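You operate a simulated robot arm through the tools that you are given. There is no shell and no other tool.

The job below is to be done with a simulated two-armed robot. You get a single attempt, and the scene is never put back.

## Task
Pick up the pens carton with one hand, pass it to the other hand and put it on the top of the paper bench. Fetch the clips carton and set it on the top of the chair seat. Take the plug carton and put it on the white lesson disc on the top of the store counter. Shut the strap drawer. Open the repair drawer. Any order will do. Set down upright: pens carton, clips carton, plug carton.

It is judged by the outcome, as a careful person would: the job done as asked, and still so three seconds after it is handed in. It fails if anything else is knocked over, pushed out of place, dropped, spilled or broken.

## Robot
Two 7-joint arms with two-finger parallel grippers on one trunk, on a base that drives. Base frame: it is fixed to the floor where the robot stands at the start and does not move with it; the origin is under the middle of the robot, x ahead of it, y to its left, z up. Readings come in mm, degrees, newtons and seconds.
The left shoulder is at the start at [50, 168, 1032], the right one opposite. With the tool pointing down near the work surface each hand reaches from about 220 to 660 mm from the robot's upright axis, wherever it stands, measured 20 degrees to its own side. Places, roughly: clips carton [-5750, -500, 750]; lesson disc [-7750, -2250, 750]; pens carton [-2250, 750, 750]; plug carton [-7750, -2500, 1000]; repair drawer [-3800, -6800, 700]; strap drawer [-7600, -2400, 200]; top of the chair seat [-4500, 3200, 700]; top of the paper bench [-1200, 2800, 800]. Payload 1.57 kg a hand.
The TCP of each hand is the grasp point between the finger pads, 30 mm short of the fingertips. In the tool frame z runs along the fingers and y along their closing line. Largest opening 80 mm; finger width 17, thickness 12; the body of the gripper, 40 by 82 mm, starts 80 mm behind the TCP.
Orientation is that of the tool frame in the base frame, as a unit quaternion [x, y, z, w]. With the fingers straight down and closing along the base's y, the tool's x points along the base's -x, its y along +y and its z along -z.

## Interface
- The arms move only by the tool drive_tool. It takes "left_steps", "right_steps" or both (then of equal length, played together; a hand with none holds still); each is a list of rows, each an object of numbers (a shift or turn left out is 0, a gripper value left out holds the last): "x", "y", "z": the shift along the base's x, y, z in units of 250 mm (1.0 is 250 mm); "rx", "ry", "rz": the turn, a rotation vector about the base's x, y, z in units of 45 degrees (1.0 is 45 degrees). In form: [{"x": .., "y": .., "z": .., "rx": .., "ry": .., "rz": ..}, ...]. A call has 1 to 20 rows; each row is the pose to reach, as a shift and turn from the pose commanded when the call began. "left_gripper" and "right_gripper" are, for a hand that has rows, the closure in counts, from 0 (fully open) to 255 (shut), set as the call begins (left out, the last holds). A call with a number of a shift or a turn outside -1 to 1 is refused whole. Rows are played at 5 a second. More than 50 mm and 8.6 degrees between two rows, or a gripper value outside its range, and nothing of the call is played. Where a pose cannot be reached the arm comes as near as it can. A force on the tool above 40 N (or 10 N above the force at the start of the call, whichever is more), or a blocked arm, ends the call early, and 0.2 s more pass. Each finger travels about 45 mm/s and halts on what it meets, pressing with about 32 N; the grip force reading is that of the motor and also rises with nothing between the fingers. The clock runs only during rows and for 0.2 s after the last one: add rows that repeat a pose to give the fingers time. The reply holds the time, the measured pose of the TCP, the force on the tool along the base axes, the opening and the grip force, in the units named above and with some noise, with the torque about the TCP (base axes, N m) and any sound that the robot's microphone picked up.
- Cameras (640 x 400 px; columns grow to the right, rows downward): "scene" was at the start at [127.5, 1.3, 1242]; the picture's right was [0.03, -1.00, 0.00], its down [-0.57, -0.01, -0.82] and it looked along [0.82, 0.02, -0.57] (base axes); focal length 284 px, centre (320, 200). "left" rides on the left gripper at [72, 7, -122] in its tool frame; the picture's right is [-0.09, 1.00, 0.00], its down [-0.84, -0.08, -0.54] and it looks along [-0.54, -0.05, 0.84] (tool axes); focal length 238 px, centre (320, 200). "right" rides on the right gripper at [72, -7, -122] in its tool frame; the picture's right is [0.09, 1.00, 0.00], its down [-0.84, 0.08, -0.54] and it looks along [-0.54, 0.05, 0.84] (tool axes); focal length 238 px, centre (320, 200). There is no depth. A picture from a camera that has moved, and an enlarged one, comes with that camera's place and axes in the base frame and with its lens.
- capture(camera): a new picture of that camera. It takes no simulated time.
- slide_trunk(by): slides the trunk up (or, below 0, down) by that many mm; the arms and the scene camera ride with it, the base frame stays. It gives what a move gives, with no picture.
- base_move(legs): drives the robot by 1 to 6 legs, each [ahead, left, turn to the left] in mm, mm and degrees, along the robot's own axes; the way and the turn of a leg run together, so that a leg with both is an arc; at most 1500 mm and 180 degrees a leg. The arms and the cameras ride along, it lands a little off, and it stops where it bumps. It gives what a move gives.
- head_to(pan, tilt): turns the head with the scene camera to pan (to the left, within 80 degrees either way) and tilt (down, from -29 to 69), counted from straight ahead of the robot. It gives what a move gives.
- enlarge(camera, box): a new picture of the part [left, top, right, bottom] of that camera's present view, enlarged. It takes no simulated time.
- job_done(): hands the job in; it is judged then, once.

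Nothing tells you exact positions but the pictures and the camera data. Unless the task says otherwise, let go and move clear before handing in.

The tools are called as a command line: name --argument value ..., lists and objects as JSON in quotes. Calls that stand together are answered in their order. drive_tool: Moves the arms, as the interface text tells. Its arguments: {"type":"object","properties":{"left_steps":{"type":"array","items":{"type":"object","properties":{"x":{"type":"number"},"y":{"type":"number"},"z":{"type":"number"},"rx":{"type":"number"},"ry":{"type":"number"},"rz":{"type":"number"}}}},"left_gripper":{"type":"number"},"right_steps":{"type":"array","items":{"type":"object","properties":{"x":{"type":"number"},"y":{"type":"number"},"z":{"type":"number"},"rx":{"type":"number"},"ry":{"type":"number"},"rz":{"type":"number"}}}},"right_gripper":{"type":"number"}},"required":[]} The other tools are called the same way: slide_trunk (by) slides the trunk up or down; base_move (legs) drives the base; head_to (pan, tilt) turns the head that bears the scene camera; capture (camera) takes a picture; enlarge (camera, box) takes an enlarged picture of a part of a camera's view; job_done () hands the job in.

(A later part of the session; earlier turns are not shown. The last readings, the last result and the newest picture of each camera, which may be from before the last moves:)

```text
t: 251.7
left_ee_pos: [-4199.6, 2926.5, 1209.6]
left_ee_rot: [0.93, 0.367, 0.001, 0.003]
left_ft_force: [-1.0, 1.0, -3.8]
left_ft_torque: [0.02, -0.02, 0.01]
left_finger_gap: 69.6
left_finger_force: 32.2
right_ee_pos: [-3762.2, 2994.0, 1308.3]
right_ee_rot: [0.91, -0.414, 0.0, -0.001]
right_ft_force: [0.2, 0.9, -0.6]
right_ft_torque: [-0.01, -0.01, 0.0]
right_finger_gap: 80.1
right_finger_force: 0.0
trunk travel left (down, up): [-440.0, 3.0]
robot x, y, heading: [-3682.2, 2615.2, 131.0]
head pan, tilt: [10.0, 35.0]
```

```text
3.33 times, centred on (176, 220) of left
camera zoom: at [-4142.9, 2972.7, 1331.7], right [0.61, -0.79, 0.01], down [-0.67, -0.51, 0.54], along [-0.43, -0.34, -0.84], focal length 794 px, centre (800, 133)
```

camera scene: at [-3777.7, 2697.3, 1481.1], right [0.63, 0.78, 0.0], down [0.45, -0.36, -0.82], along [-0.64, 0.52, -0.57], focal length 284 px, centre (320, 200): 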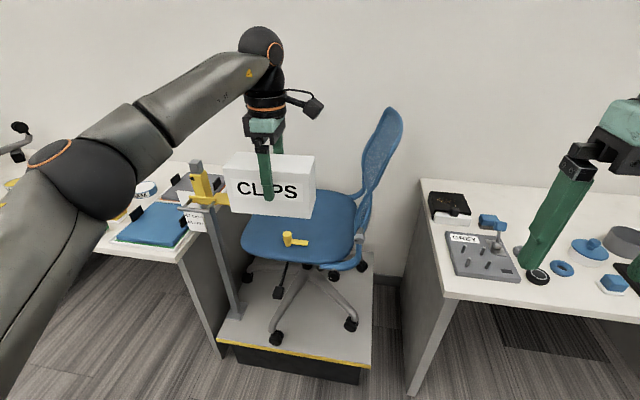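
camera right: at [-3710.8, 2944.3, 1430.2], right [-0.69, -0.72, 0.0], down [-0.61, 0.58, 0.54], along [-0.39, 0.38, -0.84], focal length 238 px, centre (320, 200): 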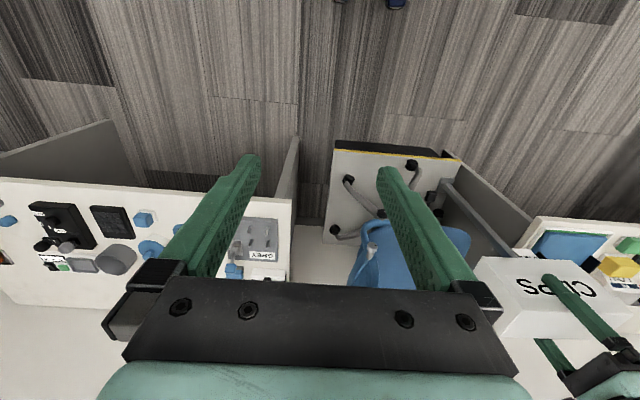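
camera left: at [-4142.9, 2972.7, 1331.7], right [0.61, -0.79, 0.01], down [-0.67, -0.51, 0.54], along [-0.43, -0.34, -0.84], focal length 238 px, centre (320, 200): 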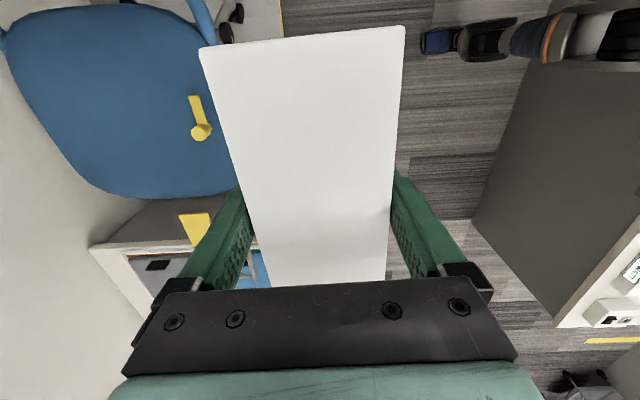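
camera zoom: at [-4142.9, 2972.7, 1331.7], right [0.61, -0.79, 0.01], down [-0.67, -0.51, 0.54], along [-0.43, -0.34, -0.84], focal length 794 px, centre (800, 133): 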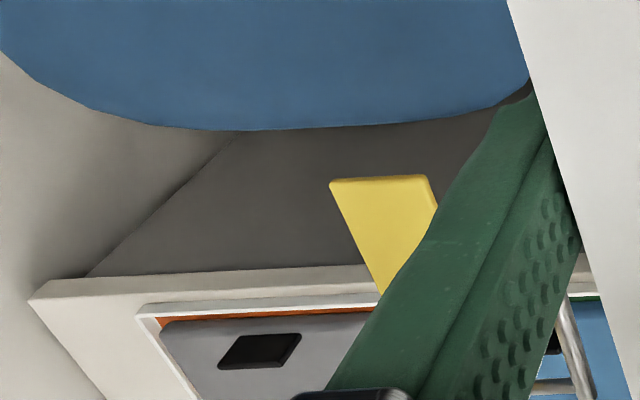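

The post top is about z≈1096 and its yellow arm tip at n≈-1433, z≈954; with the raised trunk my elbow passes above. I'll advance 400 mm toward the chair.

base_move --legs '[[395, 0, 0]]'

head_to --pan 20 --tilt 50

capture --camera "scene"

capture --camera "left"

```text
t: 254.1
left_ee_pos: [-4457.1, 3221.6, 1210.1]
left_ee_rot: [0.93, 0.368, 0.0, 0.003]
left_ft_force: [0.7, -0.9, -3.0]
left_ft_torque: [-0.02, -0.03, 0.0]
left_finger_gap: 69.9
left_finger_force: 32.0
right_ee_pos: [-4021.3, 3289.6, 1308.8]
right_ee_rot: [0.911, -0.413, 0.0, -0.002]
right_ft_force: [-0.7, 0.1, -0.9]
right_ft_torque: [-0.02, 0.01, -0.01]
right_finger_gap: 80.2
right_finger_force: 0.0
trunk travel left (down, up): [-440.0, 3.0]
robot x, y, heading: [-3937.1, 2909.9, 131.1]
head pan, tilt: [10.0, 35.0]
```

```text
t: 254.9
left_ee_pos: [-4456.9, 3220.8, 1209.5]
left_ee_rot: [0.93, 0.367, 0.0, 0.003]
left_ft_force: [-0.2, 0.7, -2.5]
left_ft_torque: [-0.02, 0.0, 0.0]
left_finger_gap: 69.7
left_finger_force: 32.1
right_ee_pos: [-4021.9, 3289.6, 1307.6]
right_ee_rot: [0.911, -0.412, 0.0, -0.001]
right_ft_force: [0.7, 0.0, 0.0]
right_ft_torque: [0.03, -0.03, 0.01]
right_finger_gap: 79.9
right_finger_force: 0.1
trunk travel left (down, up): [-440.0, 3.0]
robot x, y, heading: [-3937.3, 2905.1, 131.2]
head pan, tilt: [20.0, 50.0]
```

```text
taken
camera scene: at [-4034.1, 2974.4, 1459.4], right [0.48, 0.88, 0.0], down [0.67, -0.37, -0.64], along [-0.56, 0.31, -0.77], focal length 284 px, centre (320, 200)
```

scene: 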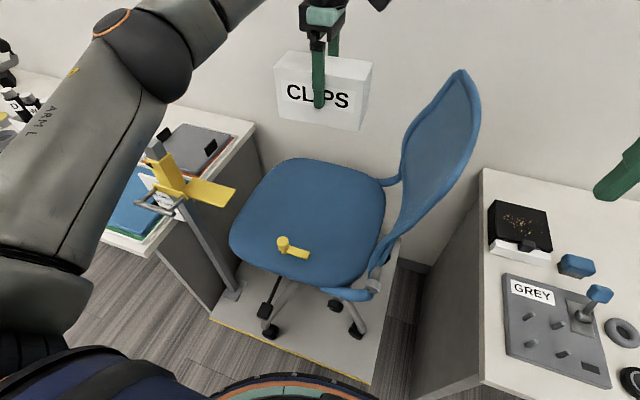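

```text
taken
camera left: at [-4401.2, 3267.0, 1331.9], right [0.61, -0.79, 0.0], down [-0.66, -0.51, 0.54], along [-0.43, -0.34, -0.84], focal length 238 px, centre (320, 200)
```

left: 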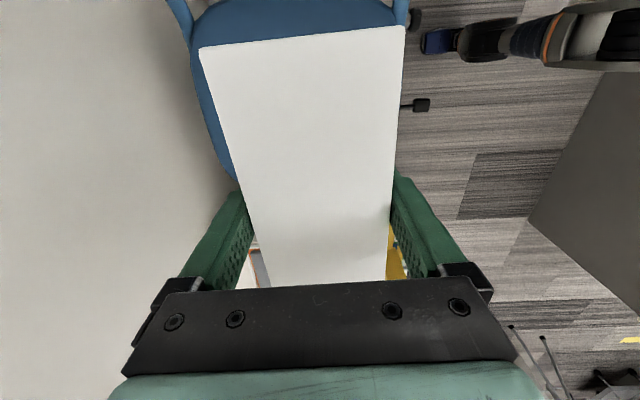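

Now I clearly see seat, knob and gauge. I'll lower the carton in stages to a spot behind the yellow knob, checking the elbow against the gauge post.

drive_tool --left_steps '[{"x": -0.016, "y": 0.006, "z": -0.16}, {"x": -0.032, "y": 0.012, "z": -0.32}, {"x": -0.048, "y": 0.018, "z": -0.48}, {"x": -0.064, "y": 0.024, "z": -0.64}, {"x": -0.08, "y": 0.031, "z": -0.8}]'

capture --camera "scene"

```text
t: 256.1
left_ee_pos: [-4479.7, 3228.2, 1009.7]
left_ee_rot: [0.93, 0.367, 0.0, 0.003]
left_ft_force: [0.1, -0.1, -3.2]
left_ft_torque: [0.03, -0.02, 0.02]
left_finger_gap: 69.8
left_finger_force: 32.2
right_ee_pos: [-4021.7, 3289.6, 1307.3]
right_ee_rot: [0.911, -0.413, 0.0, -0.003]
right_ft_force: [0.1, -0.3, -0.6]
right_ft_torque: [0.0, -0.02, -0.03]
right_finger_gap: 80.4
right_finger_force: 0.1
trunk travel left (down, up): [-440.0, 3.0]
robot x, y, heading: [-3944.4, 2909.0, 131.0]
head pan, tilt: [20.0, 50.0]
```

```text
taken
camera scene: at [-4034.6, 2974.9, 1459.3], right [0.48, 0.88, 0.0], down [0.67, -0.37, -0.64], along [-0.56, 0.31, -0.77], focal length 284 px, centre (320, 200)
```

scene: 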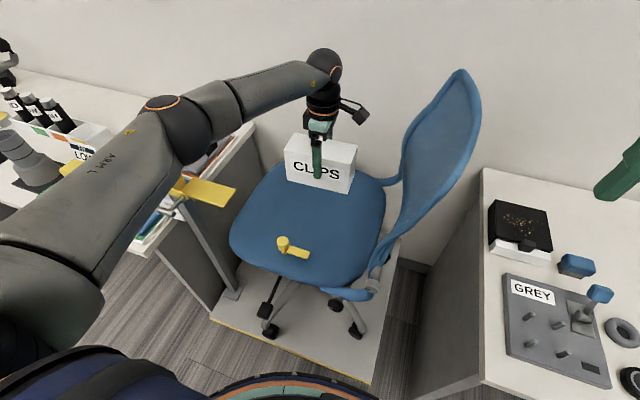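

The elbow stays about 50 mm clear of the post. Continue lowering.

drive_tool --left_steps '[{"z": -0.14}, {"z": -0.28}, {"z": -0.42}, {"z": -0.52}]'

capture --camera "scene"

capture --camera "left"

```text
t: 257.1
left_ee_pos: [-4476.4, 3229.9, 879.6]
left_ee_rot: [0.93, 0.367, 0.0, 0.003]
left_ft_force: [-0.2, 0.5, -3.2]
left_ft_torque: [-0.02, 0.02, 0.01]
left_finger_gap: 69.8
left_finger_force: 31.8
right_ee_pos: [-4021.1, 3289.7, 1308.2]
right_ee_rot: [0.911, -0.413, 0.0, -0.003]
right_ft_force: [0.4, -0.3, 0.3]
right_ft_torque: [-0.02, 0.03, 0.02]
right_finger_gap: 80.2
right_finger_force: 0.1
trunk travel left (down, up): [-440.0, 3.0]
robot x, y, heading: [-3939.4, 2905.5, 131.1]
head pan, tilt: [20.0, 50.0]
```

```text
taken
camera scene: at [-4034.0, 2974.8, 1459.3], right [0.48, 0.88, 0.0], down [0.67, -0.37, -0.64], along [-0.56, 0.31, -0.77], focal length 284 px, centre (320, 200)
```

scene: 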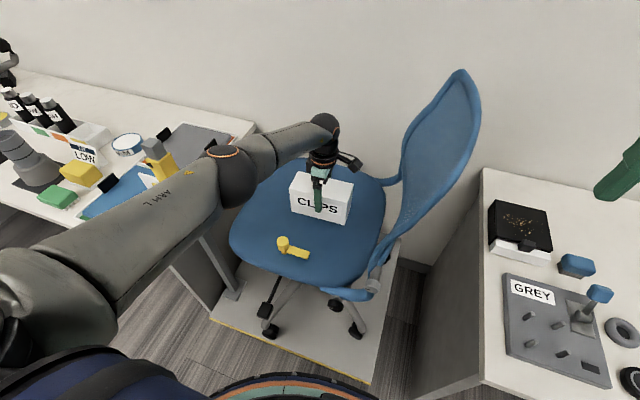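

```text
taken
camera left: at [-4420.7, 3275.0, 1001.4], right [0.61, -0.79, 0.0], down [-0.67, -0.51, 0.54], along [-0.43, -0.34, -0.84], focal length 238 px, centre (320, 200)
```

left: 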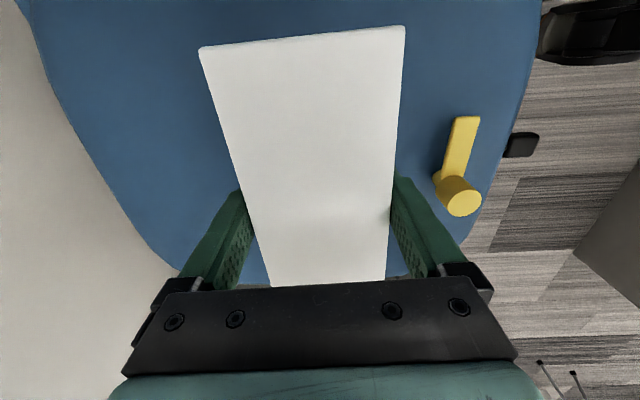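

The elbow is now near above the gauge's yellow arm. I'll check the clearance from the right-hand camera before going lower.

capture --camera "right"

enlarge --camera "scene" --box '[120, 100, 344, 240]'

```text
taken
camera right: at [-3968.8, 3240.1, 1430.2], right [-0.69, -0.73, 0.0], down [-0.61, 0.58, 0.54], along [-0.39, 0.38, -0.84], focal length 238 px, centre (320, 200)
```

right: 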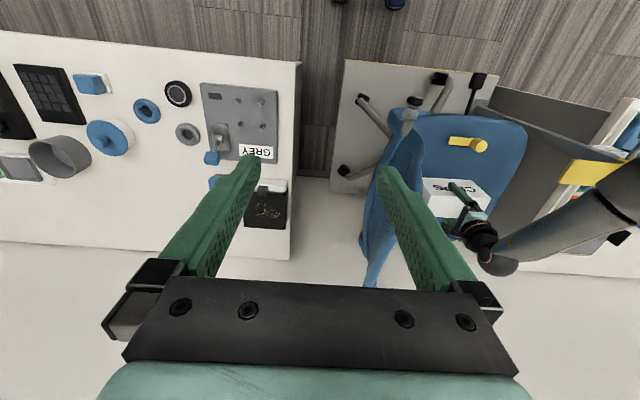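

```text
2.86 times, centred on (232, 170) of scene
camera zoom: at [-4034.0, 2974.8, 1459.3], right [0.48, 0.88, 0.0], down [0.67, -0.37, -0.64], along [-0.56, 0.31, -0.77], focal length 810 px, centre (571, 286)
```

zoom: 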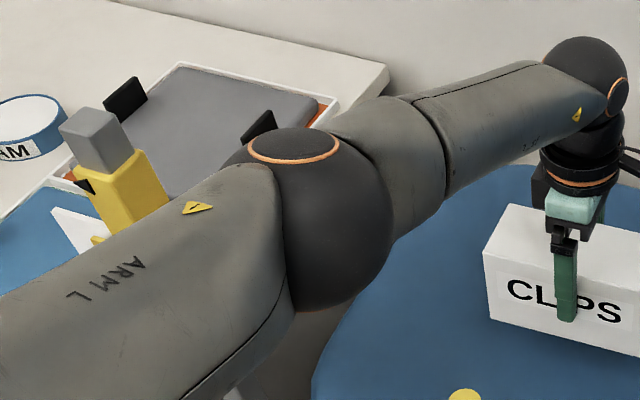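

Triangulation says the elbow would come down onto the gauge's arm (z≈947). I'll raise the carton again and shift the base 90 mm right while moving the hand 90 mm left, which swings the elbow clear.

drive_tool --left_steps '[{"z": 0.16}, {"z": 0.32}, {"z": 0.48}, {"z": 0.64}, {"z": 0.8}, {"z": 0.96}]'

drive_tool --left_steps '[{"z": 0.12}, {"z": 0.24}, {"x": -0.09, "y": -0.079, "z": 0.24}, {"x": -0.18, "y": -0.158, "z": 0.24}, {"x": -0.272, "y": -0.236, "z": 0.24}]'

base_move --legs '[[0, -90, 0]]'

capture --camera "scene"

```text
t: 258.5
left_ee_pos: [-4477.0, 3228.6, 1120.3]
left_ee_rot: [0.93, 0.368, 0.0, 0.002]
left_ft_force: [0.8, 1.0, -1.5]
left_ft_torque: [0.0, 0.01, -0.02]
left_finger_gap: 69.7
left_finger_force: 32.3
right_ee_pos: [-4020.7, 3287.9, 1309.0]
right_ee_rot: [0.911, -0.413, 0.0, -0.002]
right_ft_force: [0.4, 0.5, -0.9]
right_ft_torque: [-0.01, 0.02, 0.0]
right_finger_gap: 79.7
right_finger_force: 0.0
trunk travel left (down, up): [-440.0, 3.0]
robot x, y, heading: [-3940.0, 2904.5, 131.1]
head pan, tilt: [20.0, 50.0]
```

```text
t: 259.7
left_ee_pos: [-4547.6, 3169.8, 1178.6]
left_ee_rot: [0.93, 0.367, 0.001, 0.003]
left_ft_force: [-0.9, -0.7, -2.8]
left_ft_torque: [0.05, 0.0, 0.02]
left_finger_gap: 69.8
left_finger_force: 32.0
right_ee_pos: [-4021.7, 3290.8, 1308.8]
right_ee_rot: [0.911, -0.411, 0.001, -0.002]
right_ft_force: [-0.6, -0.7, -0.2]
right_ft_torque: [-0.01, 0.01, 0.0]
right_finger_gap: 80.1
right_finger_force: 0.1
trunk travel left (down, up): [-440.0, 3.0]
robot x, y, heading: [-3937.4, 2908.1, 131.4]
head pan, tilt: [20.0, 50.0]
```

```text
t: 261.2
left_ee_pos: [-4478.8, 3229.8, 1179.3]
left_ee_rot: [0.93, 0.367, 0.001, 0.003]
left_ft_force: [0.7, -0.1, -3.0]
left_ft_torque: [-0.02, -0.03, -0.02]
left_finger_gap: 70.0
left_finger_force: 32.2
right_ee_pos: [-3953.5, 3348.1, 1308.3]
right_ee_rot: [0.911, -0.413, 0.0, -0.002]
right_ft_force: [-0.3, 0.3, 0.3]
right_ft_torque: [0.01, 0.0, -0.02]
right_finger_gap: 80.0
right_finger_force: 0.1
trunk travel left (down, up): [-440.0, 3.0]
robot x, y, heading: [-3873.1, 2966.7, 131.0]
head pan, tilt: [20.0, 50.0]
```

```text
taken
camera scene: at [-3966.7, 3033.5, 1459.3], right [0.48, 0.88, 0.0], down [0.67, -0.37, -0.64], along [-0.56, 0.31, -0.77], focal length 284 px, centre (320, 200)
```

scene: 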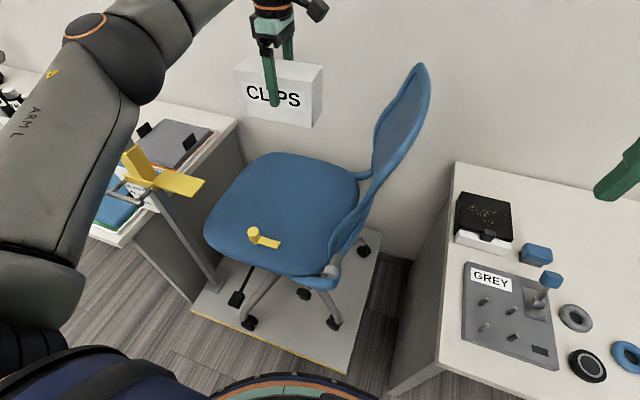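

drive_tool --left_steps '[{"z": -0.16}, {"z": -0.32}, {"z": -0.48}, {"z": -0.64}, {"z": -0.8}]'

capture --camera "scene"

drive_tool --left_steps '[{"z": -0.14}, {"z": -0.28}, {"z": -0.4}]'

capture --camera "scene"

capture --camera "right"

```text
t: 262.4
left_ee_pos: [-4479.0, 3228.4, 979.2]
left_ee_rot: [0.93, 0.367, 0.0, 0.003]
left_ft_force: [0.1, -0.1, -3.5]
left_ft_torque: [0.02, -0.02, -0.02]
left_finger_gap: 69.7
left_finger_force: 32.2
right_ee_pos: [-3955.4, 3348.8, 1308.9]
right_ee_rot: [0.911, -0.412, -0.001, -0.002]
right_ft_force: [0.3, 0.3, -0.2]
right_ft_torque: [0.01, -0.04, -0.01]
right_finger_gap: 79.9
right_finger_force: 0.0
trunk travel left (down, up): [-440.0, 3.0]
robot x, y, heading: [-3871.6, 2970.3, 131.2]
head pan, tilt: [20.0, 50.0]
```

```text
taken
camera scene: at [-3967.5, 3033.5, 1459.3], right [0.48, 0.88, 0.0], down [0.67, -0.37, -0.64], along [-0.56, 0.31, -0.77], focal length 284 px, centre (320, 200)
```

scene: 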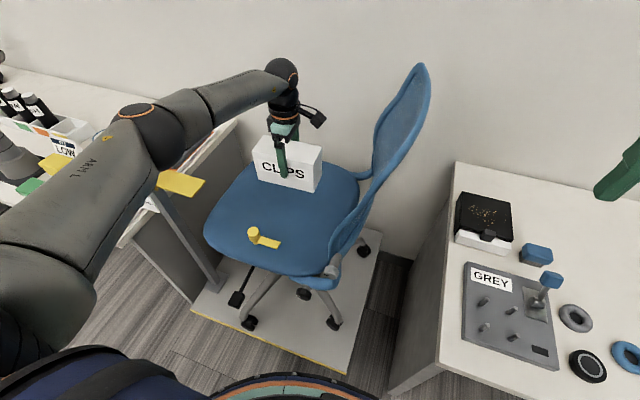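

```text
t: 263.2
left_ee_pos: [-4479.5, 3229.2, 877.7]
left_ee_rot: [0.93, 0.368, 0.0, 0.003]
left_ft_force: [0.3, -0.3, -2.8]
left_ft_torque: [0.03, -0.04, -0.03]
left_finger_gap: 70.0
left_finger_force: 31.8
right_ee_pos: [-3953.9, 3349.3, 1309.2]
right_ee_rot: [0.911, -0.413, 0.0, -0.002]
right_ft_force: [-0.6, 0.0, -1.4]
right_ft_torque: [-0.04, 0.01, -0.02]
right_finger_gap: 80.0
right_finger_force: 0.1
trunk travel left (down, up): [-440.0, 3.0]
robot x, y, heading: [-3871.6, 2969.1, 131.2]
head pan, tilt: [20.0, 50.0]
```

```text
taken
camera scene: at [-3966.9, 3033.9, 1459.3], right [0.48, 0.88, 0.0], down [0.67, -0.37, -0.64], along [-0.56, 0.31, -0.77], focal length 284 px, centre (320, 200)
```

scene: 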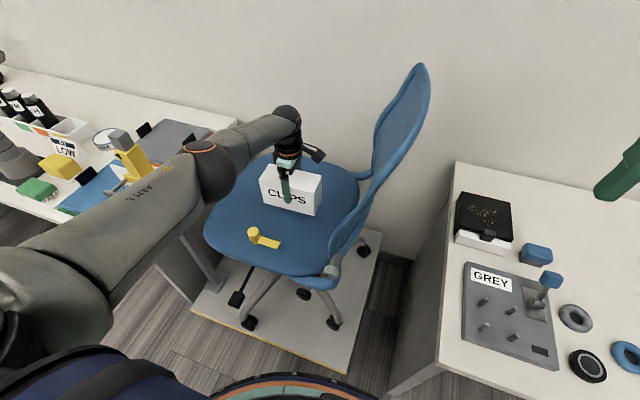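

```text
taken
camera right: at [-3901.7, 3299.3, 1430.0], right [-0.69, -0.73, 0.0], down [-0.61, 0.58, 0.54], along [-0.39, 0.38, -0.84], focal length 238 px, centre (320, 200)
```

right: 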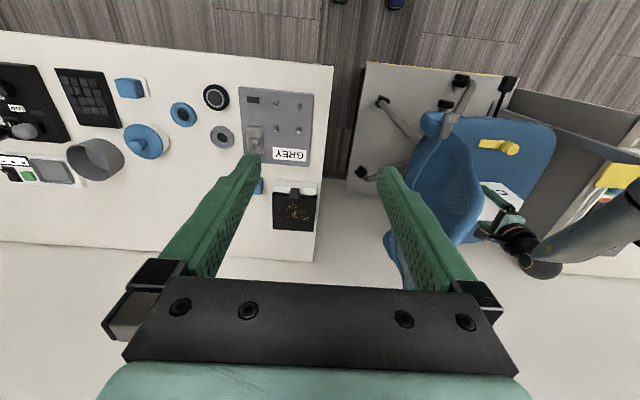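

Now the elbow is ~50 mm beside the gauge tip and well above. Lower to just over the seat, then by small steps.

drive_tool --left_steps '[{"z": -0.1}, {"z": -0.2}]'

capture --camera "left"

drive_tool --left_steps '[{"z": -0.016}, {"z": -0.016}]'

drive_tool --left_steps '[{"z": -0.016}, {"z": -0.016}]'

```text
t: 263.8
left_ee_pos: [-4466.5, 3217.6, 837.3]
left_ee_rot: [0.93, 0.367, 0.001, 0.001]
left_ft_force: [-0.7, -0.6, -2.7]
left_ft_torque: [0.02, -0.04, 0.04]
left_finger_gap: 69.7
left_finger_force: 31.9
left hand out of reach, approached as far as the arm can: row 1, 2
right_ee_pos: [-3954.5, 3348.2, 1308.6]
right_ee_rot: [0.911, -0.412, 0.0, -0.002]
right_ft_force: [-0.7, 0.3, 0.3]
right_ft_torque: [0.02, -0.03, 0.03]
right_finger_gap: 79.9
right_finger_force: 0.1
trunk travel left (down, up): [-440.0, 3.0]
robot x, y, heading: [-3868.8, 2966.4, 130.9]
head pan, tilt: [20.0, 50.0]
```

```text
taken
camera left: at [-4409.7, 3262.7, 960.7], right [0.61, -0.79, 0.0], down [-0.67, -0.51, 0.54], along [-0.43, -0.34, -0.84], focal length 238 px, centre (320, 200)
```

left: 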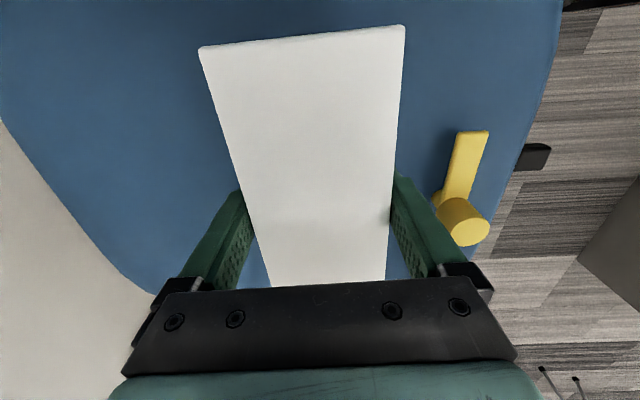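

```text
t: 264.4
left_ee_pos: [-4465.8, 3217.9, 835.1]
left_ee_rot: [0.93, 0.367, 0.001, 0.003]
left_ft_force: [-0.2, 0.3, -1.6]
left_ft_torque: [0.01, -0.03, -0.01]
left_finger_gap: 70.0
left_finger_force: 32.2
right_ee_pos: [-3953.7, 3348.8, 1309.2]
right_ee_rot: [0.911, -0.413, 0.0, -0.002]
right_ft_force: [0.4, 0.4, 0.9]
right_ft_torque: [0.02, -0.01, 0.0]
right_finger_gap: 80.0
right_finger_force: 0.1
trunk travel left (down, up): [-440.0, 3.0]
robot x, y, heading: [-3872.9, 2967.8, 131.0]
head pan, tilt: [20.0, 50.0]
```

```text
t: 265.0
left_ee_pos: [-4465.3, 3217.1, 830.9]
left_ee_rot: [0.93, 0.367, 0.0, 0.003]
left_ft_force: [-0.3, -0.8, -3.0]
left_ft_torque: [0.03, 0.0, -0.03]
left_finger_gap: 69.8
left_finger_force: 32.3
right_ee_pos: [-3953.8, 3347.7, 1308.1]
right_ee_rot: [0.911, -0.413, 0.0, -0.002]
right_ft_force: [0.4, -0.2, -0.4]
right_ft_torque: [0.0, 0.0, 0.02]
right_finger_gap: 79.9
right_finger_force: 0.1
trunk travel left (down, up): [-440.0, 3.0]
robot x, y, heading: [-3869.2, 2964.9, 131.3]
head pan, tilt: [20.0, 50.0]
```

The arm is at its reach limit and drifted back ~17 mm; the carton still clears the knob. I'll creep the base forward 20 mm to compensate, then finish lowering.

base_move --legs '[[22, 0, 0]]'

drive_tool --left_steps '[{"z": -0.016}, {"z": -0.016}]'

drive_tool --left_steps '[{"z": -0.016}, {"z": -0.016}]'

capture --camera "left"

enlarge --camera "scene" --box '[190, 120, 382, 240]'

```text
t: 265.8
left_ee_pos: [-4480.0, 3235.6, 830.6]
left_ee_rot: [0.93, 0.368, 0.0, 0.003]
left_ft_force: [0.4, -0.4, -2.6]
left_ft_torque: [0.02, -0.02, 0.01]
left_finger_gap: 69.8
left_finger_force: 31.6
right_ee_pos: [-3969.1, 3365.2, 1307.4]
right_ee_rot: [0.911, -0.413, 0.0, -0.002]
right_ft_force: [0.0, 1.1, 0.9]
right_ft_torque: [-0.05, -0.01, 0.0]
right_finger_gap: 79.9
right_finger_force: 0.1
trunk travel left (down, up): [-440.0, 3.0]
robot x, y, heading: [-3884.9, 2980.1, 131.2]
head pan, tilt: [20.0, 50.0]
```

```text
t: 266.4
left_ee_pos: [-4479.4, 3233.2, 828.0]
left_ee_rot: [0.93, 0.368, 0.0, 0.002]
left_ft_force: [0.0, 0.5, -2.9]
left_ft_torque: [-0.04, 0.0, 0.02]
left_finger_gap: 69.9
left_finger_force: 32.1
right_ee_pos: [-3968.7, 3364.8, 1309.0]
right_ee_rot: [0.911, -0.412, 0.0, -0.002]
right_ft_force: [-0.1, 0.0, 0.9]
right_ft_torque: [0.0, 0.03, 0.0]
right_finger_gap: 80.0
right_finger_force: 0.0
trunk travel left (down, up): [-440.0, 3.0]
robot x, y, heading: [-3883.8, 2980.8, 130.8]
head pan, tilt: [20.0, 50.0]
```

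```text
t: 267.0
left_ee_pos: [-4477.5, 3231.5, 821.7]
left_ee_rot: [0.93, 0.368, 0.0, 0.002]
left_ft_force: [-0.1, -0.5, -2.9]
left_ft_torque: [0.0, -0.04, -0.02]
left_finger_gap: 69.6
left_finger_force: 31.8
left hand out of reach, approached as far as the arm can: row 1, 2
right_ee_pos: [-3968.8, 3364.4, 1308.1]
right_ee_rot: [0.911, -0.412, 0.0, -0.002]
right_ft_force: [0.3, 0.3, -0.3]
right_ft_torque: [0.02, 0.0, -0.01]
right_finger_gap: 80.0
right_finger_force: 0.1
trunk travel left (down, up): [-440.0, 3.0]
robot x, y, heading: [-3884.7, 2985.1, 130.9]
head pan, tilt: [20.0, 50.0]
```

```text
taken
camera left: at [-4421.4, 3277.4, 944.9], right [0.61, -0.79, 0.01], down [-0.67, -0.51, 0.54], along [-0.43, -0.34, -0.84], focal length 238 px, centre (320, 200)
```

left: 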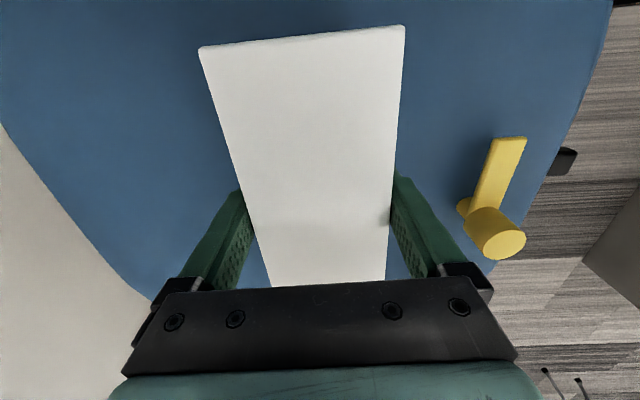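

```text
3.33 times, centred on (286, 180) of scene
camera zoom: at [-3981.6, 3049.6, 1459.3], right [0.48, 0.88, 0.0], down [0.67, -0.37, -0.64], along [-0.56, 0.31, -0.77], focal length 945 px, centre (433, 267)
```

zoom: 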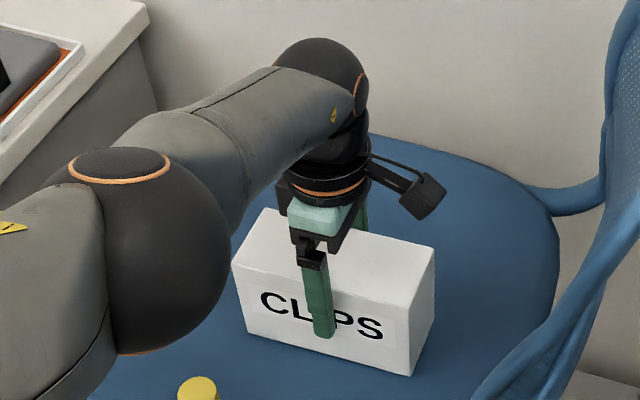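

I'll use the trunk slide for the last millimetres (it avoids the reach limit), watching the force.

slide_trunk --by -6

slide_trunk --by -4

slide_trunk --by -4

```text
t: 267.5
left_ee_pos: [-4477.8, 3232.8, 818.4]
left_ee_rot: [0.93, 0.367, 0.0, 0.002]
left_ft_force: [-0.4, -1.7, 8.1]
left_ft_torque: [0.01, 0.44, 0.03]
left_finger_gap: 69.8
left_finger_force: 32.0
right_ee_pos: [-3967.7, 3363.3, 1303.5]
right_ee_rot: [0.911, -0.413, -0.001, -0.003]
right_ft_force: [-0.2, 0.6, -0.3]
right_ft_torque: [0.02, -0.02, -0.03]
right_finger_gap: 80.0
right_finger_force: 0.0
trunk travel left (down, up): [-434.0, 9.0]
robot x, y, heading: [-3884.2, 2983.8, 131.0]
head pan, tilt: [20.0, 50.0]
```

```text
t: 268.0
left_ee_pos: [-4476.0, 3232.9, 817.5]
left_ee_rot: [0.929, 0.369, -0.002, -0.001]
left_ft_force: [-0.3, -1.3, 25.1]
left_ft_torque: [-0.32, -0.21, 0.04]
left_finger_gap: 69.7
left_finger_force: 31.7
right_ee_pos: [-3965.7, 3362.7, 1298.9]
right_ee_rot: [0.911, -0.413, -0.002, -0.002]
right_ft_force: [-0.4, 0.0, 0.4]
right_ft_torque: [0.0, -0.02, 0.02]
right_finger_gap: 80.0
right_finger_force: 0.1
trunk travel left (down, up): [-430.0, 13.0]
robot x, y, heading: [-3886.0, 2984.7, 131.2]
head pan, tilt: [20.0, 50.0]
```

```text
t: 268.6
left_ee_pos: [-4475.9, 3232.3, 812.2]
left_ee_rot: [0.93, 0.367, -0.001, 0.0]
left_ft_force: [-1.2, -0.3, 20.8]
left_ft_torque: [-0.1, 0.06, 0.08]
left_finger_gap: 70.0
left_finger_force: 32.3
right_ee_pos: [-3965.0, 3363.7, 1294.9]
right_ee_rot: [0.911, -0.413, -0.001, -0.003]
right_ft_force: [-0.3, -0.1, 0.1]
right_ft_torque: [0.0, 0.02, 0.04]
right_finger_gap: 80.1
right_finger_force: 0.1
trunk travel left (down, up): [-426.0, 17.0]
robot x, y, heading: [-3887.8, 2982.4, 131.0]
head pan, tilt: [20.0, 50.0]
```

Contact made. Ease up 3 mm and open the gripper.

slide_trunk --by 3

drive_tool --left_gripper 0 --left_steps '[{}, {}, {}, {}]'

capture --camera "left"

enlarge --camera "scene" --box '[190, 120, 382, 240]'

```text
t: 269.1
left_ee_pos: [-4476.7, 3231.1, 812.2]
left_ee_rot: [0.93, 0.367, 0.001, 0.001]
left_ft_force: [-2.4, 2.4, 6.7]
left_ft_torque: [0.21, 0.64, -0.14]
left_finger_gap: 69.9
left_finger_force: 32.2
right_ee_pos: [-3967.9, 3364.1, 1297.6]
right_ee_rot: [0.911, -0.413, -0.001, -0.002]
right_ft_force: [0.9, 1.2, 1.1]
right_ft_torque: [0.0, 0.01, 0.02]
right_finger_gap: 80.1
right_finger_force: 0.0
trunk travel left (down, up): [-429.0, 14.0]
robot x, y, heading: [-3887.2, 2984.3, 131.0]
head pan, tilt: [20.0, 50.0]
```

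```text
t: 270.1
left_ee_pos: [-4478.2, 3230.6, 812.4]
left_ee_rot: [0.93, 0.367, 0.0, 0.003]
left_ft_force: [-0.2, -0.2, -0.8]
left_ft_torque: [-0.03, 0.02, 0.01]
left_finger_gap: 80.2
left_finger_force: 0.1
right_ee_pos: [-3968.2, 3365.1, 1298.3]
right_ee_rot: [0.911, -0.413, 0.001, -0.002]
right_ft_force: [0.2, 0.3, 0.1]
right_ft_torque: [0.02, 0.03, 0.01]
right_finger_gap: 80.1
right_finger_force: 0.0
trunk travel left (down, up): [-429.0, 14.0]
robot x, y, heading: [-3885.8, 2983.6, 131.4]
head pan, tilt: [20.0, 50.0]
```

```text
taken
camera left: at [-4421.1, 3277.4, 934.0], right [0.61, -0.79, 0.01], down [-0.67, -0.51, 0.54], along [-0.43, -0.34, -0.84], focal length 238 px, centre (320, 200)
```

left: 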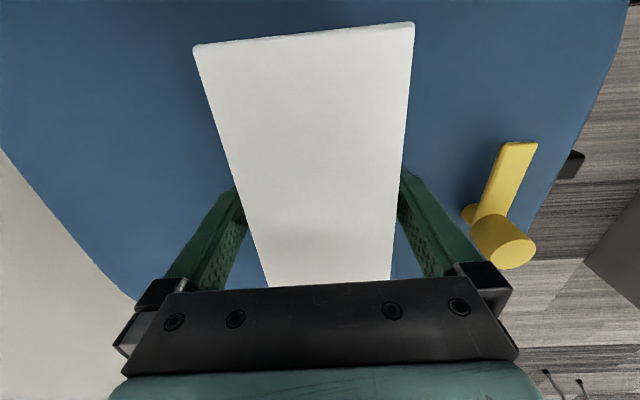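

```text
3.33 times, centred on (286, 180) of scene
camera zoom: at [-3981.2, 3049.6, 1448.3], right [0.48, 0.88, 0.0], down [0.67, -0.37, -0.64], along [-0.56, 0.31, -0.77], focal length 945 px, centre (433, 267)
```

zoom: 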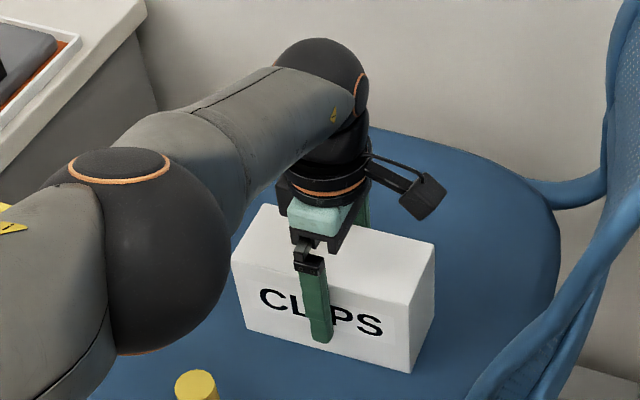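

Released. Raise the hand straight up.

drive_tool --left_steps '[{"z": 0.06}, {"z": 0.14}, {"z": 0.24}, {"z": 0.36}, {"z": 0.5}]'

capture --camera "scene"

```text
t: 271.3
left_ee_pos: [-4504.8, 3258.7, 929.1]
left_ee_rot: [0.93, 0.368, 0.001, 0.004]
left_ft_force: [0.0, 0.3, -0.2]
left_ft_torque: [0.01, 0.03, 0.01]
left_finger_gap: 80.0
left_finger_force: 0.0
left hand out of reach, approached as far as the arm can: row 1, 2, 3, 4, 5
right_ee_pos: [-3967.3, 3365.4, 1297.1]
right_ee_rot: [0.91, -0.414, -0.001, -0.002]
right_ft_force: [0.5, 0.6, -0.8]
right_ft_torque: [0.01, 0.02, 0.0]
right_finger_gap: 80.1
right_finger_force: 0.1
trunk travel left (down, up): [-429.0, 14.0]
robot x, y, heading: [-3889.0, 2979.7, 131.2]
head pan, tilt: [20.0, 50.0]
```

```text
taken
camera scene: at [-3980.6, 3049.6, 1448.4], right [0.48, 0.88, 0.0], down [0.67, -0.37, -0.64], along [-0.56, 0.31, -0.77], focal length 284 px, centre (320, 200)
```

scene: 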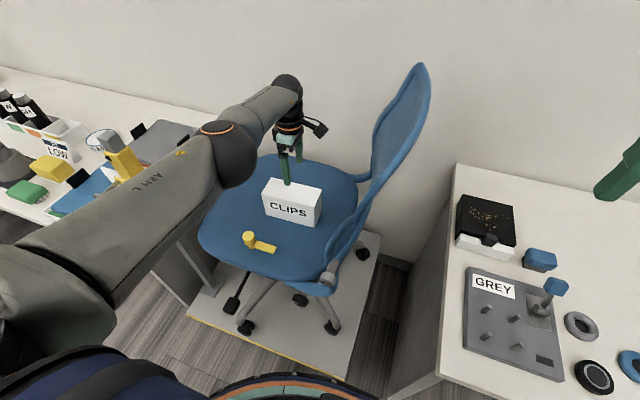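

The carton is standing on the seat. I'll raise the arm further and back the base away, then inspect.

drive_tool --left_steps '[{"z": 0.15}, {"z": 0.3}, {"z": 0.45}, {"z": 0.6}, {"z": 0.75}]'

base_move --legs '[[-350, 0, 0]]'

head_to --pan 15 --tilt 35

capture --camera "scene"

```text
t: 272.5
left_ee_pos: [-4510.1, 3262.3, 1118.0]
left_ee_rot: [0.93, 0.367, 0.001, 0.003]
left_ft_force: [0.8, -0.5, -0.2]
left_ft_torque: [-0.01, 0.01, -0.03]
left_finger_gap: 80.1
left_finger_force: 0.0
left hand out of reach, approached as far as the arm can: row 1, 2, 3, 4, 5
right_ee_pos: [-3967.2, 3364.1, 1298.0]
right_ee_rot: [0.911, -0.413, 0.0, -0.002]
right_ft_force: [0.8, 0.6, 0.2]
right_ft_torque: [-0.02, 0.01, -0.01]
right_finger_gap: 80.2
right_finger_force: 0.1
trunk travel left (down, up): [-429.0, 14.0]
robot x, y, heading: [-3890.0, 2986.4, 130.9]
head pan, tilt: [20.0, 50.0]
```

```text
t: 274.8
left_ee_pos: [-4280.8, 3001.6, 1117.2]
left_ee_rot: [0.93, 0.367, 0.0, 0.003]
left_ft_force: [1.1, -0.3, 0.0]
left_ft_torque: [-0.01, 0.02, -0.01]
left_finger_gap: 79.9
left_finger_force: 0.1
right_ee_pos: [-3737.7, 3099.7, 1297.7]
right_ee_rot: [0.91, -0.414, -0.001, -0.002]
right_ft_force: [1.4, 0.5, 0.7]
right_ft_torque: [0.06, 0.02, -0.03]
right_finger_gap: 80.0
right_finger_force: 0.1
trunk travel left (down, up): [-429.0, 14.0]
robot x, y, heading: [-3657.5, 2717.8, 130.9]
head pan, tilt: [20.0, 50.0]
```

```text
t: 275.5
left_ee_pos: [-4279.4, 3002.8, 1117.7]
left_ee_rot: [0.93, 0.366, 0.0, 0.004]
left_ft_force: [-0.1, -0.6, 0.3]
left_ft_torque: [0.01, 0.01, -0.02]
left_finger_gap: 80.2
left_finger_force: 0.0
right_ee_pos: [-3737.9, 3100.1, 1297.7]
right_ee_rot: [0.911, -0.414, 0.001, -0.002]
right_ft_force: [-0.1, -0.4, -0.5]
right_ft_torque: [0.02, 0.0, -0.02]
right_finger_gap: 79.9
right_finger_force: 0.0
trunk travel left (down, up): [-429.0, 14.0]
robot x, y, heading: [-3657.3, 2718.5, 131.0]
head pan, tilt: [15.0, 35.0]
```

```text
taken
camera scene: at [-3756.8, 2798.0, 1470.0], right [0.56, 0.83, 0.0], down [0.48, -0.32, -0.82], along [-0.68, 0.46, -0.57], focal length 284 px, centre (320, 200)
```

scene: 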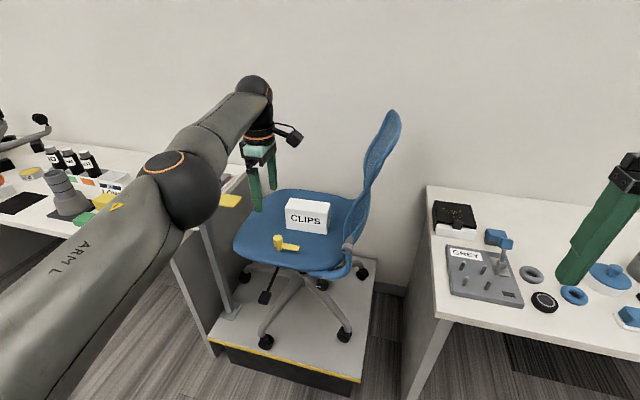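

The CLIPS carton stands upright on the chair seat and everything else is undisturbed. Next: head to the store counter. I'll back up, turn left, and drive down the aisle.

base_move --legs '[[-60, 0, 0], [0, 0, 90], [1500, 0, 0], [1300, 0, 0]]'

head_to --pan 0 --tilt 20

capture --camera "scene"

```text
t: 293.3
left_ee_pos: [-6021.6, 255.9, 1118.5]
left_ee_rot: [0.406, 0.914, 0.003, 0.002]
left_ft_force: [-0.5, 0.5, 0.7]
left_ft_torque: [-0.01, 0.01, 0.01]
left_finger_gap: 80.0
left_finger_force: 0.1
right_ee_pos: [-6112.7, 800.6, 1297.5]
right_ee_rot: [0.939, 0.343, -0.002, -0.001]
right_ft_force: [0.2, 0.3, -0.2]
right_ft_torque: [0.01, -0.01, 0.01]
right_finger_gap: 80.1
right_finger_force: 0.0
trunk travel left (down, up): [-429.0, 14.0]
robot x, y, heading: [-5730.1, 876.3, -140.0]
head pan, tilt: [15.0, 35.0]
```

```text
t: 294.1
left_ee_pos: [-6022.3, 256.8, 1117.3]
left_ee_rot: [0.406, 0.914, 0.003, 0.002]
left_ft_force: [-0.3, 0.6, -0.6]
left_ft_torque: [0.02, 0.02, 0.01]
left_finger_gap: 80.1
left_finger_force: 0.0
right_ee_pos: [-6113.3, 799.7, 1297.1]
right_ee_rot: [0.939, 0.344, -0.001, -0.001]
right_ft_force: [-0.5, 0.4, 0.6]
right_ft_torque: [0.03, 0.01, 0.0]
right_finger_gap: 80.1
right_finger_force: 0.1
trunk travel left (down, up): [-429.0, 14.0]
robot x, y, heading: [-5731.5, 874.7, -140.3]
head pan, tilt: [0.0, 20.0]
```

```text
taken
camera scene: at [-5832.8, 789.1, 1493.9], right [-0.65, 0.76, 0.0], down [0.26, 0.22, -0.94], along [-0.72, -0.61, -0.34], focal length 284 px, centre (320, 200)
```

scene: 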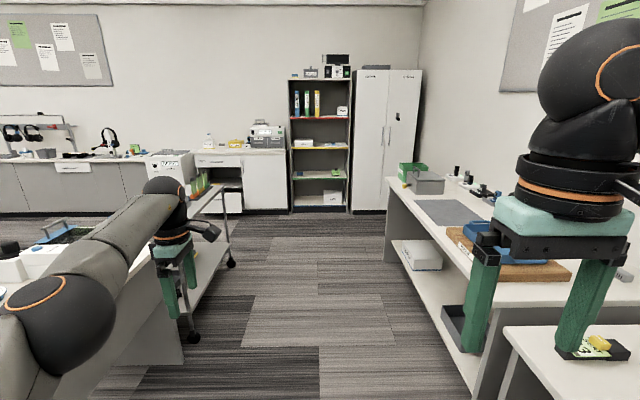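

I can see the counter at the far wall, left of the bookshelf. Zoom in on it.

enlarge --camera "scene" --box '[130, 100, 354, 240]'

enlarge --camera "scene" --box '[180, 110, 308, 190]'

```text
2.86 times, centred on (242, 170) of scene
camera zoom: at [-5832.8, 789.1, 1493.9], right [-0.65, 0.76, 0.0], down [0.26, 0.22, -0.94], along [-0.72, -0.61, -0.34], focal length 810 px, centre (543, 286)
```

zoom: 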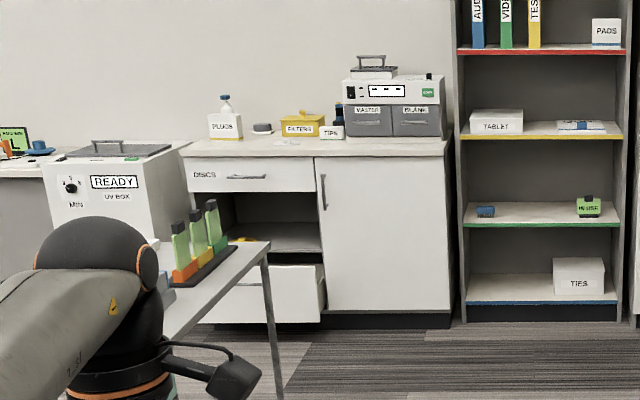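

```text
5.00 times, centred on (244, 150) of scene
camera zoom: at [-5832.8, 789.1, 1493.9], right [-0.65, 0.76, 0.0], down [0.26, 0.22, -0.94], along [-0.72, -0.61, -0.34], focal length 1418 px, centre (700, 450)
```

zoom: 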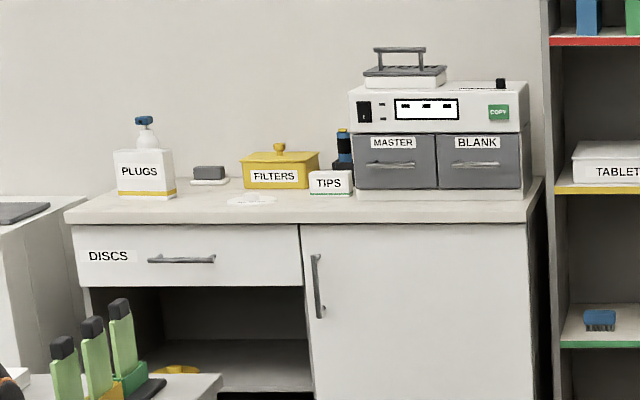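

The counter holds the PLUGS carton (left), the flat white disc, and an open lower drawer. I'll retract the left hand, drive further down the aisle, then turn to approach between cart and counter.

drive_tool --left_steps '[{"x": 0.12, "y": 0.1}, {"x": 0.24, "y": 0.2}, {"x": 0.36, "y": 0.3}, {"x": 0.48, "y": 0.4}, {"x": 0.6, "y": 0.5}]'

base_move --legs '[[1400, 0, 0], [1100, 0, 0]]'

head_to --pan 30 --tilt 30

capture --camera "scene"

head_to --pan 70 --tilt 40

capture --camera "scene"

```text
t: 295.3
left_ee_pos: [-5870.4, 382.4, 1118.9]
left_ee_rot: [0.404, 0.915, 0.003, 0.002]
left_ft_force: [-0.3, 0.4, 0.3]
left_ft_torque: [-0.05, 0.01, 0.0]
left_finger_gap: 80.2
left_finger_force: 0.1
left hand out of reach, approached as far as the arm can: row 1
right_ee_pos: [-6112.3, 802.4, 1298.2]
right_ee_rot: [0.939, 0.344, -0.002, -0.001]
right_ft_force: [0.9, -0.3, 0.3]
right_ft_torque: [-0.01, 0.05, -0.01]
right_finger_gap: 80.1
right_finger_force: 0.0
trunk travel left (down, up): [-429.0, 14.0]
robot x, y, heading: [-5732.6, 872.1, -139.9]
head pan, tilt: [0.0, 20.0]
```

```text
t: 307.5
left_ee_pos: [-7756.7, -1245.9, 1117.7]
left_ee_rot: [0.401, 0.916, 0.003, 0.001]
left_ft_force: [-0.4, 0.6, 0.6]
left_ft_torque: [0.0, -0.01, 0.02]
left_finger_gap: 79.9
left_finger_force: 0.1
right_ee_pos: [-8001.6, -828.6, 1296.8]
right_ee_rot: [0.937, 0.35, -0.001, -0.001]
right_ft_force: [-0.5, -0.6, 0.9]
right_ft_torque: [-0.01, -0.02, -0.05]
right_finger_gap: 79.9
right_finger_force: 0.1
trunk travel left (down, up): [-429.0, 14.0]
robot x, y, heading: [-7621.5, -751.7, -139.4]
head pan, tilt: [0.0, 20.0]
```

```text
t: 308.4
left_ee_pos: [-7756.4, -1244.3, 1117.6]
left_ee_rot: [0.4, 0.916, 0.004, 0.001]
left_ft_force: [-0.2, 0.3, 0.0]
left_ft_torque: [0.01, 0.01, 0.04]
left_finger_gap: 79.6
left_finger_force: 0.1
right_ee_pos: [-8002.1, -827.8, 1296.3]
right_ee_rot: [0.937, 0.35, -0.002, -0.001]
right_ft_force: [0.9, 0.3, 0.2]
right_ft_torque: [-0.01, 0.01, 0.03]
right_finger_gap: 79.7
right_finger_force: 0.0
trunk travel left (down, up): [-429.0, 14.0]
robot x, y, heading: [-7617.3, -747.1, -139.1]
head pan, tilt: [30.0, 30.0]
```

```text
taken
camera scene: at [-7680.3, -861.3, 1477.9], right [-0.94, 0.33, 0.0], down [0.16, 0.47, -0.87], along [-0.28, -0.82, -0.5], focal length 284 px, centre (320, 200)
```

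scene: 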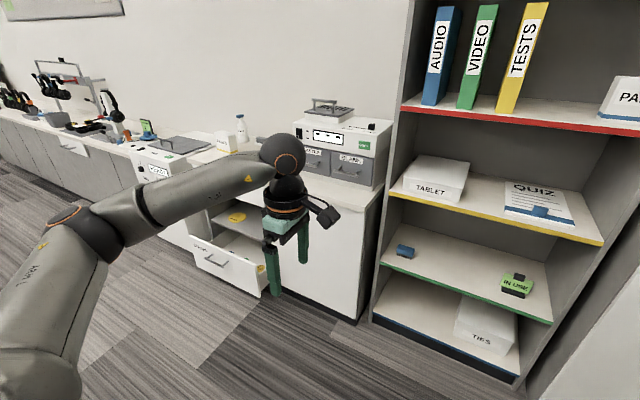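

```text
t: 309.5
left_ee_pos: [-7755.7, -1244.0, 1118.5]
left_ee_rot: [0.399, 0.917, 0.003, 0.002]
left_ft_force: [-0.2, 0.1, -0.7]
left_ft_torque: [-0.03, -0.02, 0.01]
left_finger_gap: 80.3
left_finger_force: 0.0
right_ee_pos: [-8000.3, -828.6, 1297.1]
right_ee_rot: [0.937, 0.35, -0.002, -0.001]
right_ft_force: [-0.3, 0.7, -1.0]
right_ft_torque: [0.01, 0.04, -0.01]
right_finger_gap: 79.9
right_finger_force: 0.0
trunk travel left (down, up): [-429.0, 14.0]
robot x, y, heading: [-7619.7, -747.5, -138.9]
head pan, tilt: [70.0, 40.0]
```

```text
taken
camera scene: at [-7620.3, -855.3, 1462.5], right [-0.93, -0.36, 0.0], down [-0.23, 0.6, -0.77], along [0.27, -0.72, -0.64], focal length 284 px, centre (320, 200)
```

scene: 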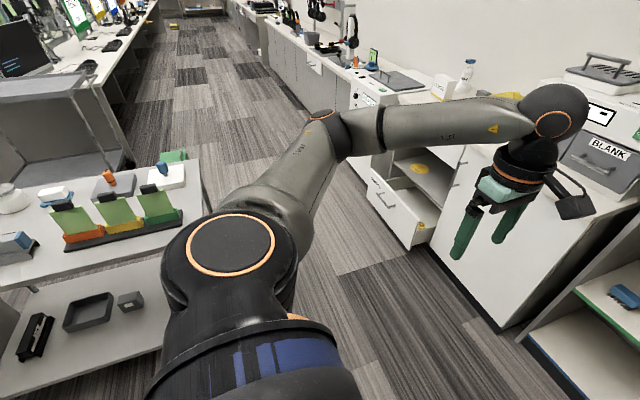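

The drawer with yellow items inside is pulled out at the counter's lower left. I'll move forward, then strafe left to be in front of the counter, staying clear of the cart.

base_move --legs '[[370, 0, 0], [0, 950, 0]]'

head_to --pan 0 --tilt 35

capture --camera "scene"

head_to --pan 0 --tilt 60

capture --camera "scene"

```text
t: 320.2
left_ee_pos: [-7404.2, -2206.9, 1117.6]
left_ee_rot: [0.399, 0.917, 0.003, 0.002]
left_ft_force: [0.0, -0.2, 0.0]
left_ft_torque: [0.0, -0.02, -0.01]
left_finger_gap: 80.0
left_finger_force: 0.0
right_ee_pos: [-7653.3, -1792.0, 1296.7]
right_ee_rot: [0.936, 0.352, -0.002, -0.001]
right_ft_force: [0.1, 2.1, -0.1]
right_ft_torque: [-0.01, 0.01, -0.03]
right_finger_gap: 80.3
right_finger_force: 0.1
trunk travel left (down, up): [-429.0, 14.0]
robot x, y, heading: [-7270.5, -1708.1, -138.9]
head pan, tilt: [70.0, 40.0]
```

```text
t: 321.6
left_ee_pos: [-7404.2, -2206.0, 1118.2]
left_ee_rot: [0.399, 0.917, 0.003, 0.002]
left_ft_force: [-0.2, 0.2, -0.1]
left_ft_torque: [0.03, 0.01, -0.01]
left_finger_gap: 80.0
left_finger_force: 0.1
right_ee_pos: [-7651.9, -1791.5, 1296.7]
right_ee_rot: [0.936, 0.352, -0.002, -0.002]
right_ft_force: [0.3, 0.3, 0.2]
right_ft_torque: [0.01, 0.0, 0.01]
right_finger_gap: 79.9
right_finger_force: 0.1
trunk travel left (down, up): [-429.0, 14.0]
robot x, y, heading: [-7272.5, -1711.3, -139.0]
head pan, tilt: [0.0, 35.0]
```

```text
taken
camera scene: at [-7368.3, -1795.1, 1470.1], right [-0.66, 0.75, 0.0], down [0.43, 0.38, -0.82], along [-0.62, -0.54, -0.57], focal length 284 px, centre (320, 200)
```

scene: 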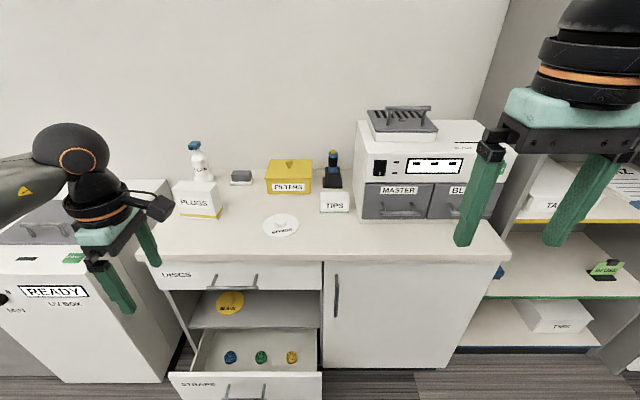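

```text
t: 322.5
left_ee_pos: [-7404.7, -2206.1, 1117.9]
left_ee_rot: [0.398, 0.917, 0.004, 0.003]
left_ft_force: [1.1, 0.1, 0.7]
left_ft_torque: [0.0, -0.01, -0.01]
left_finger_gap: 80.0
left_finger_force: 0.1
right_ee_pos: [-7652.7, -1791.6, 1297.3]
right_ee_rot: [0.936, 0.352, -0.001, -0.002]
right_ft_force: [-0.8, -0.2, -0.4]
right_ft_torque: [0.01, 0.01, -0.01]
right_finger_gap: 80.0
right_finger_force: 0.1
trunk travel left (down, up): [-429.0, 14.0]
robot x, y, heading: [-7267.6, -1709.5, -138.9]
head pan, tilt: [0.0, 60.0]
```

```text
taken
camera scene: at [-7352.2, -1781.0, 1435.8], right [-0.66, 0.75, 0.0], down [0.65, 0.57, -0.5], along [-0.38, -0.33, -0.87], focal length 284 px, centre (320, 200)
```

scene: 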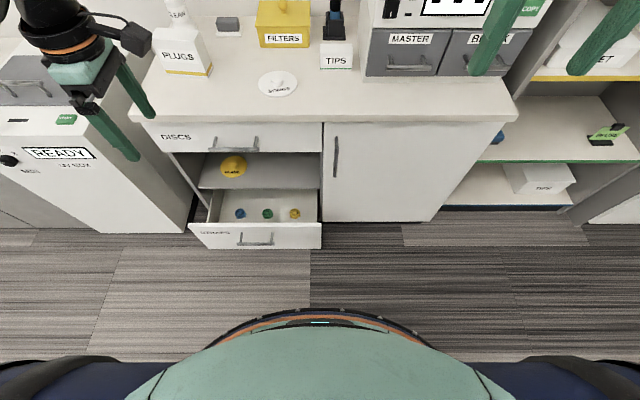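

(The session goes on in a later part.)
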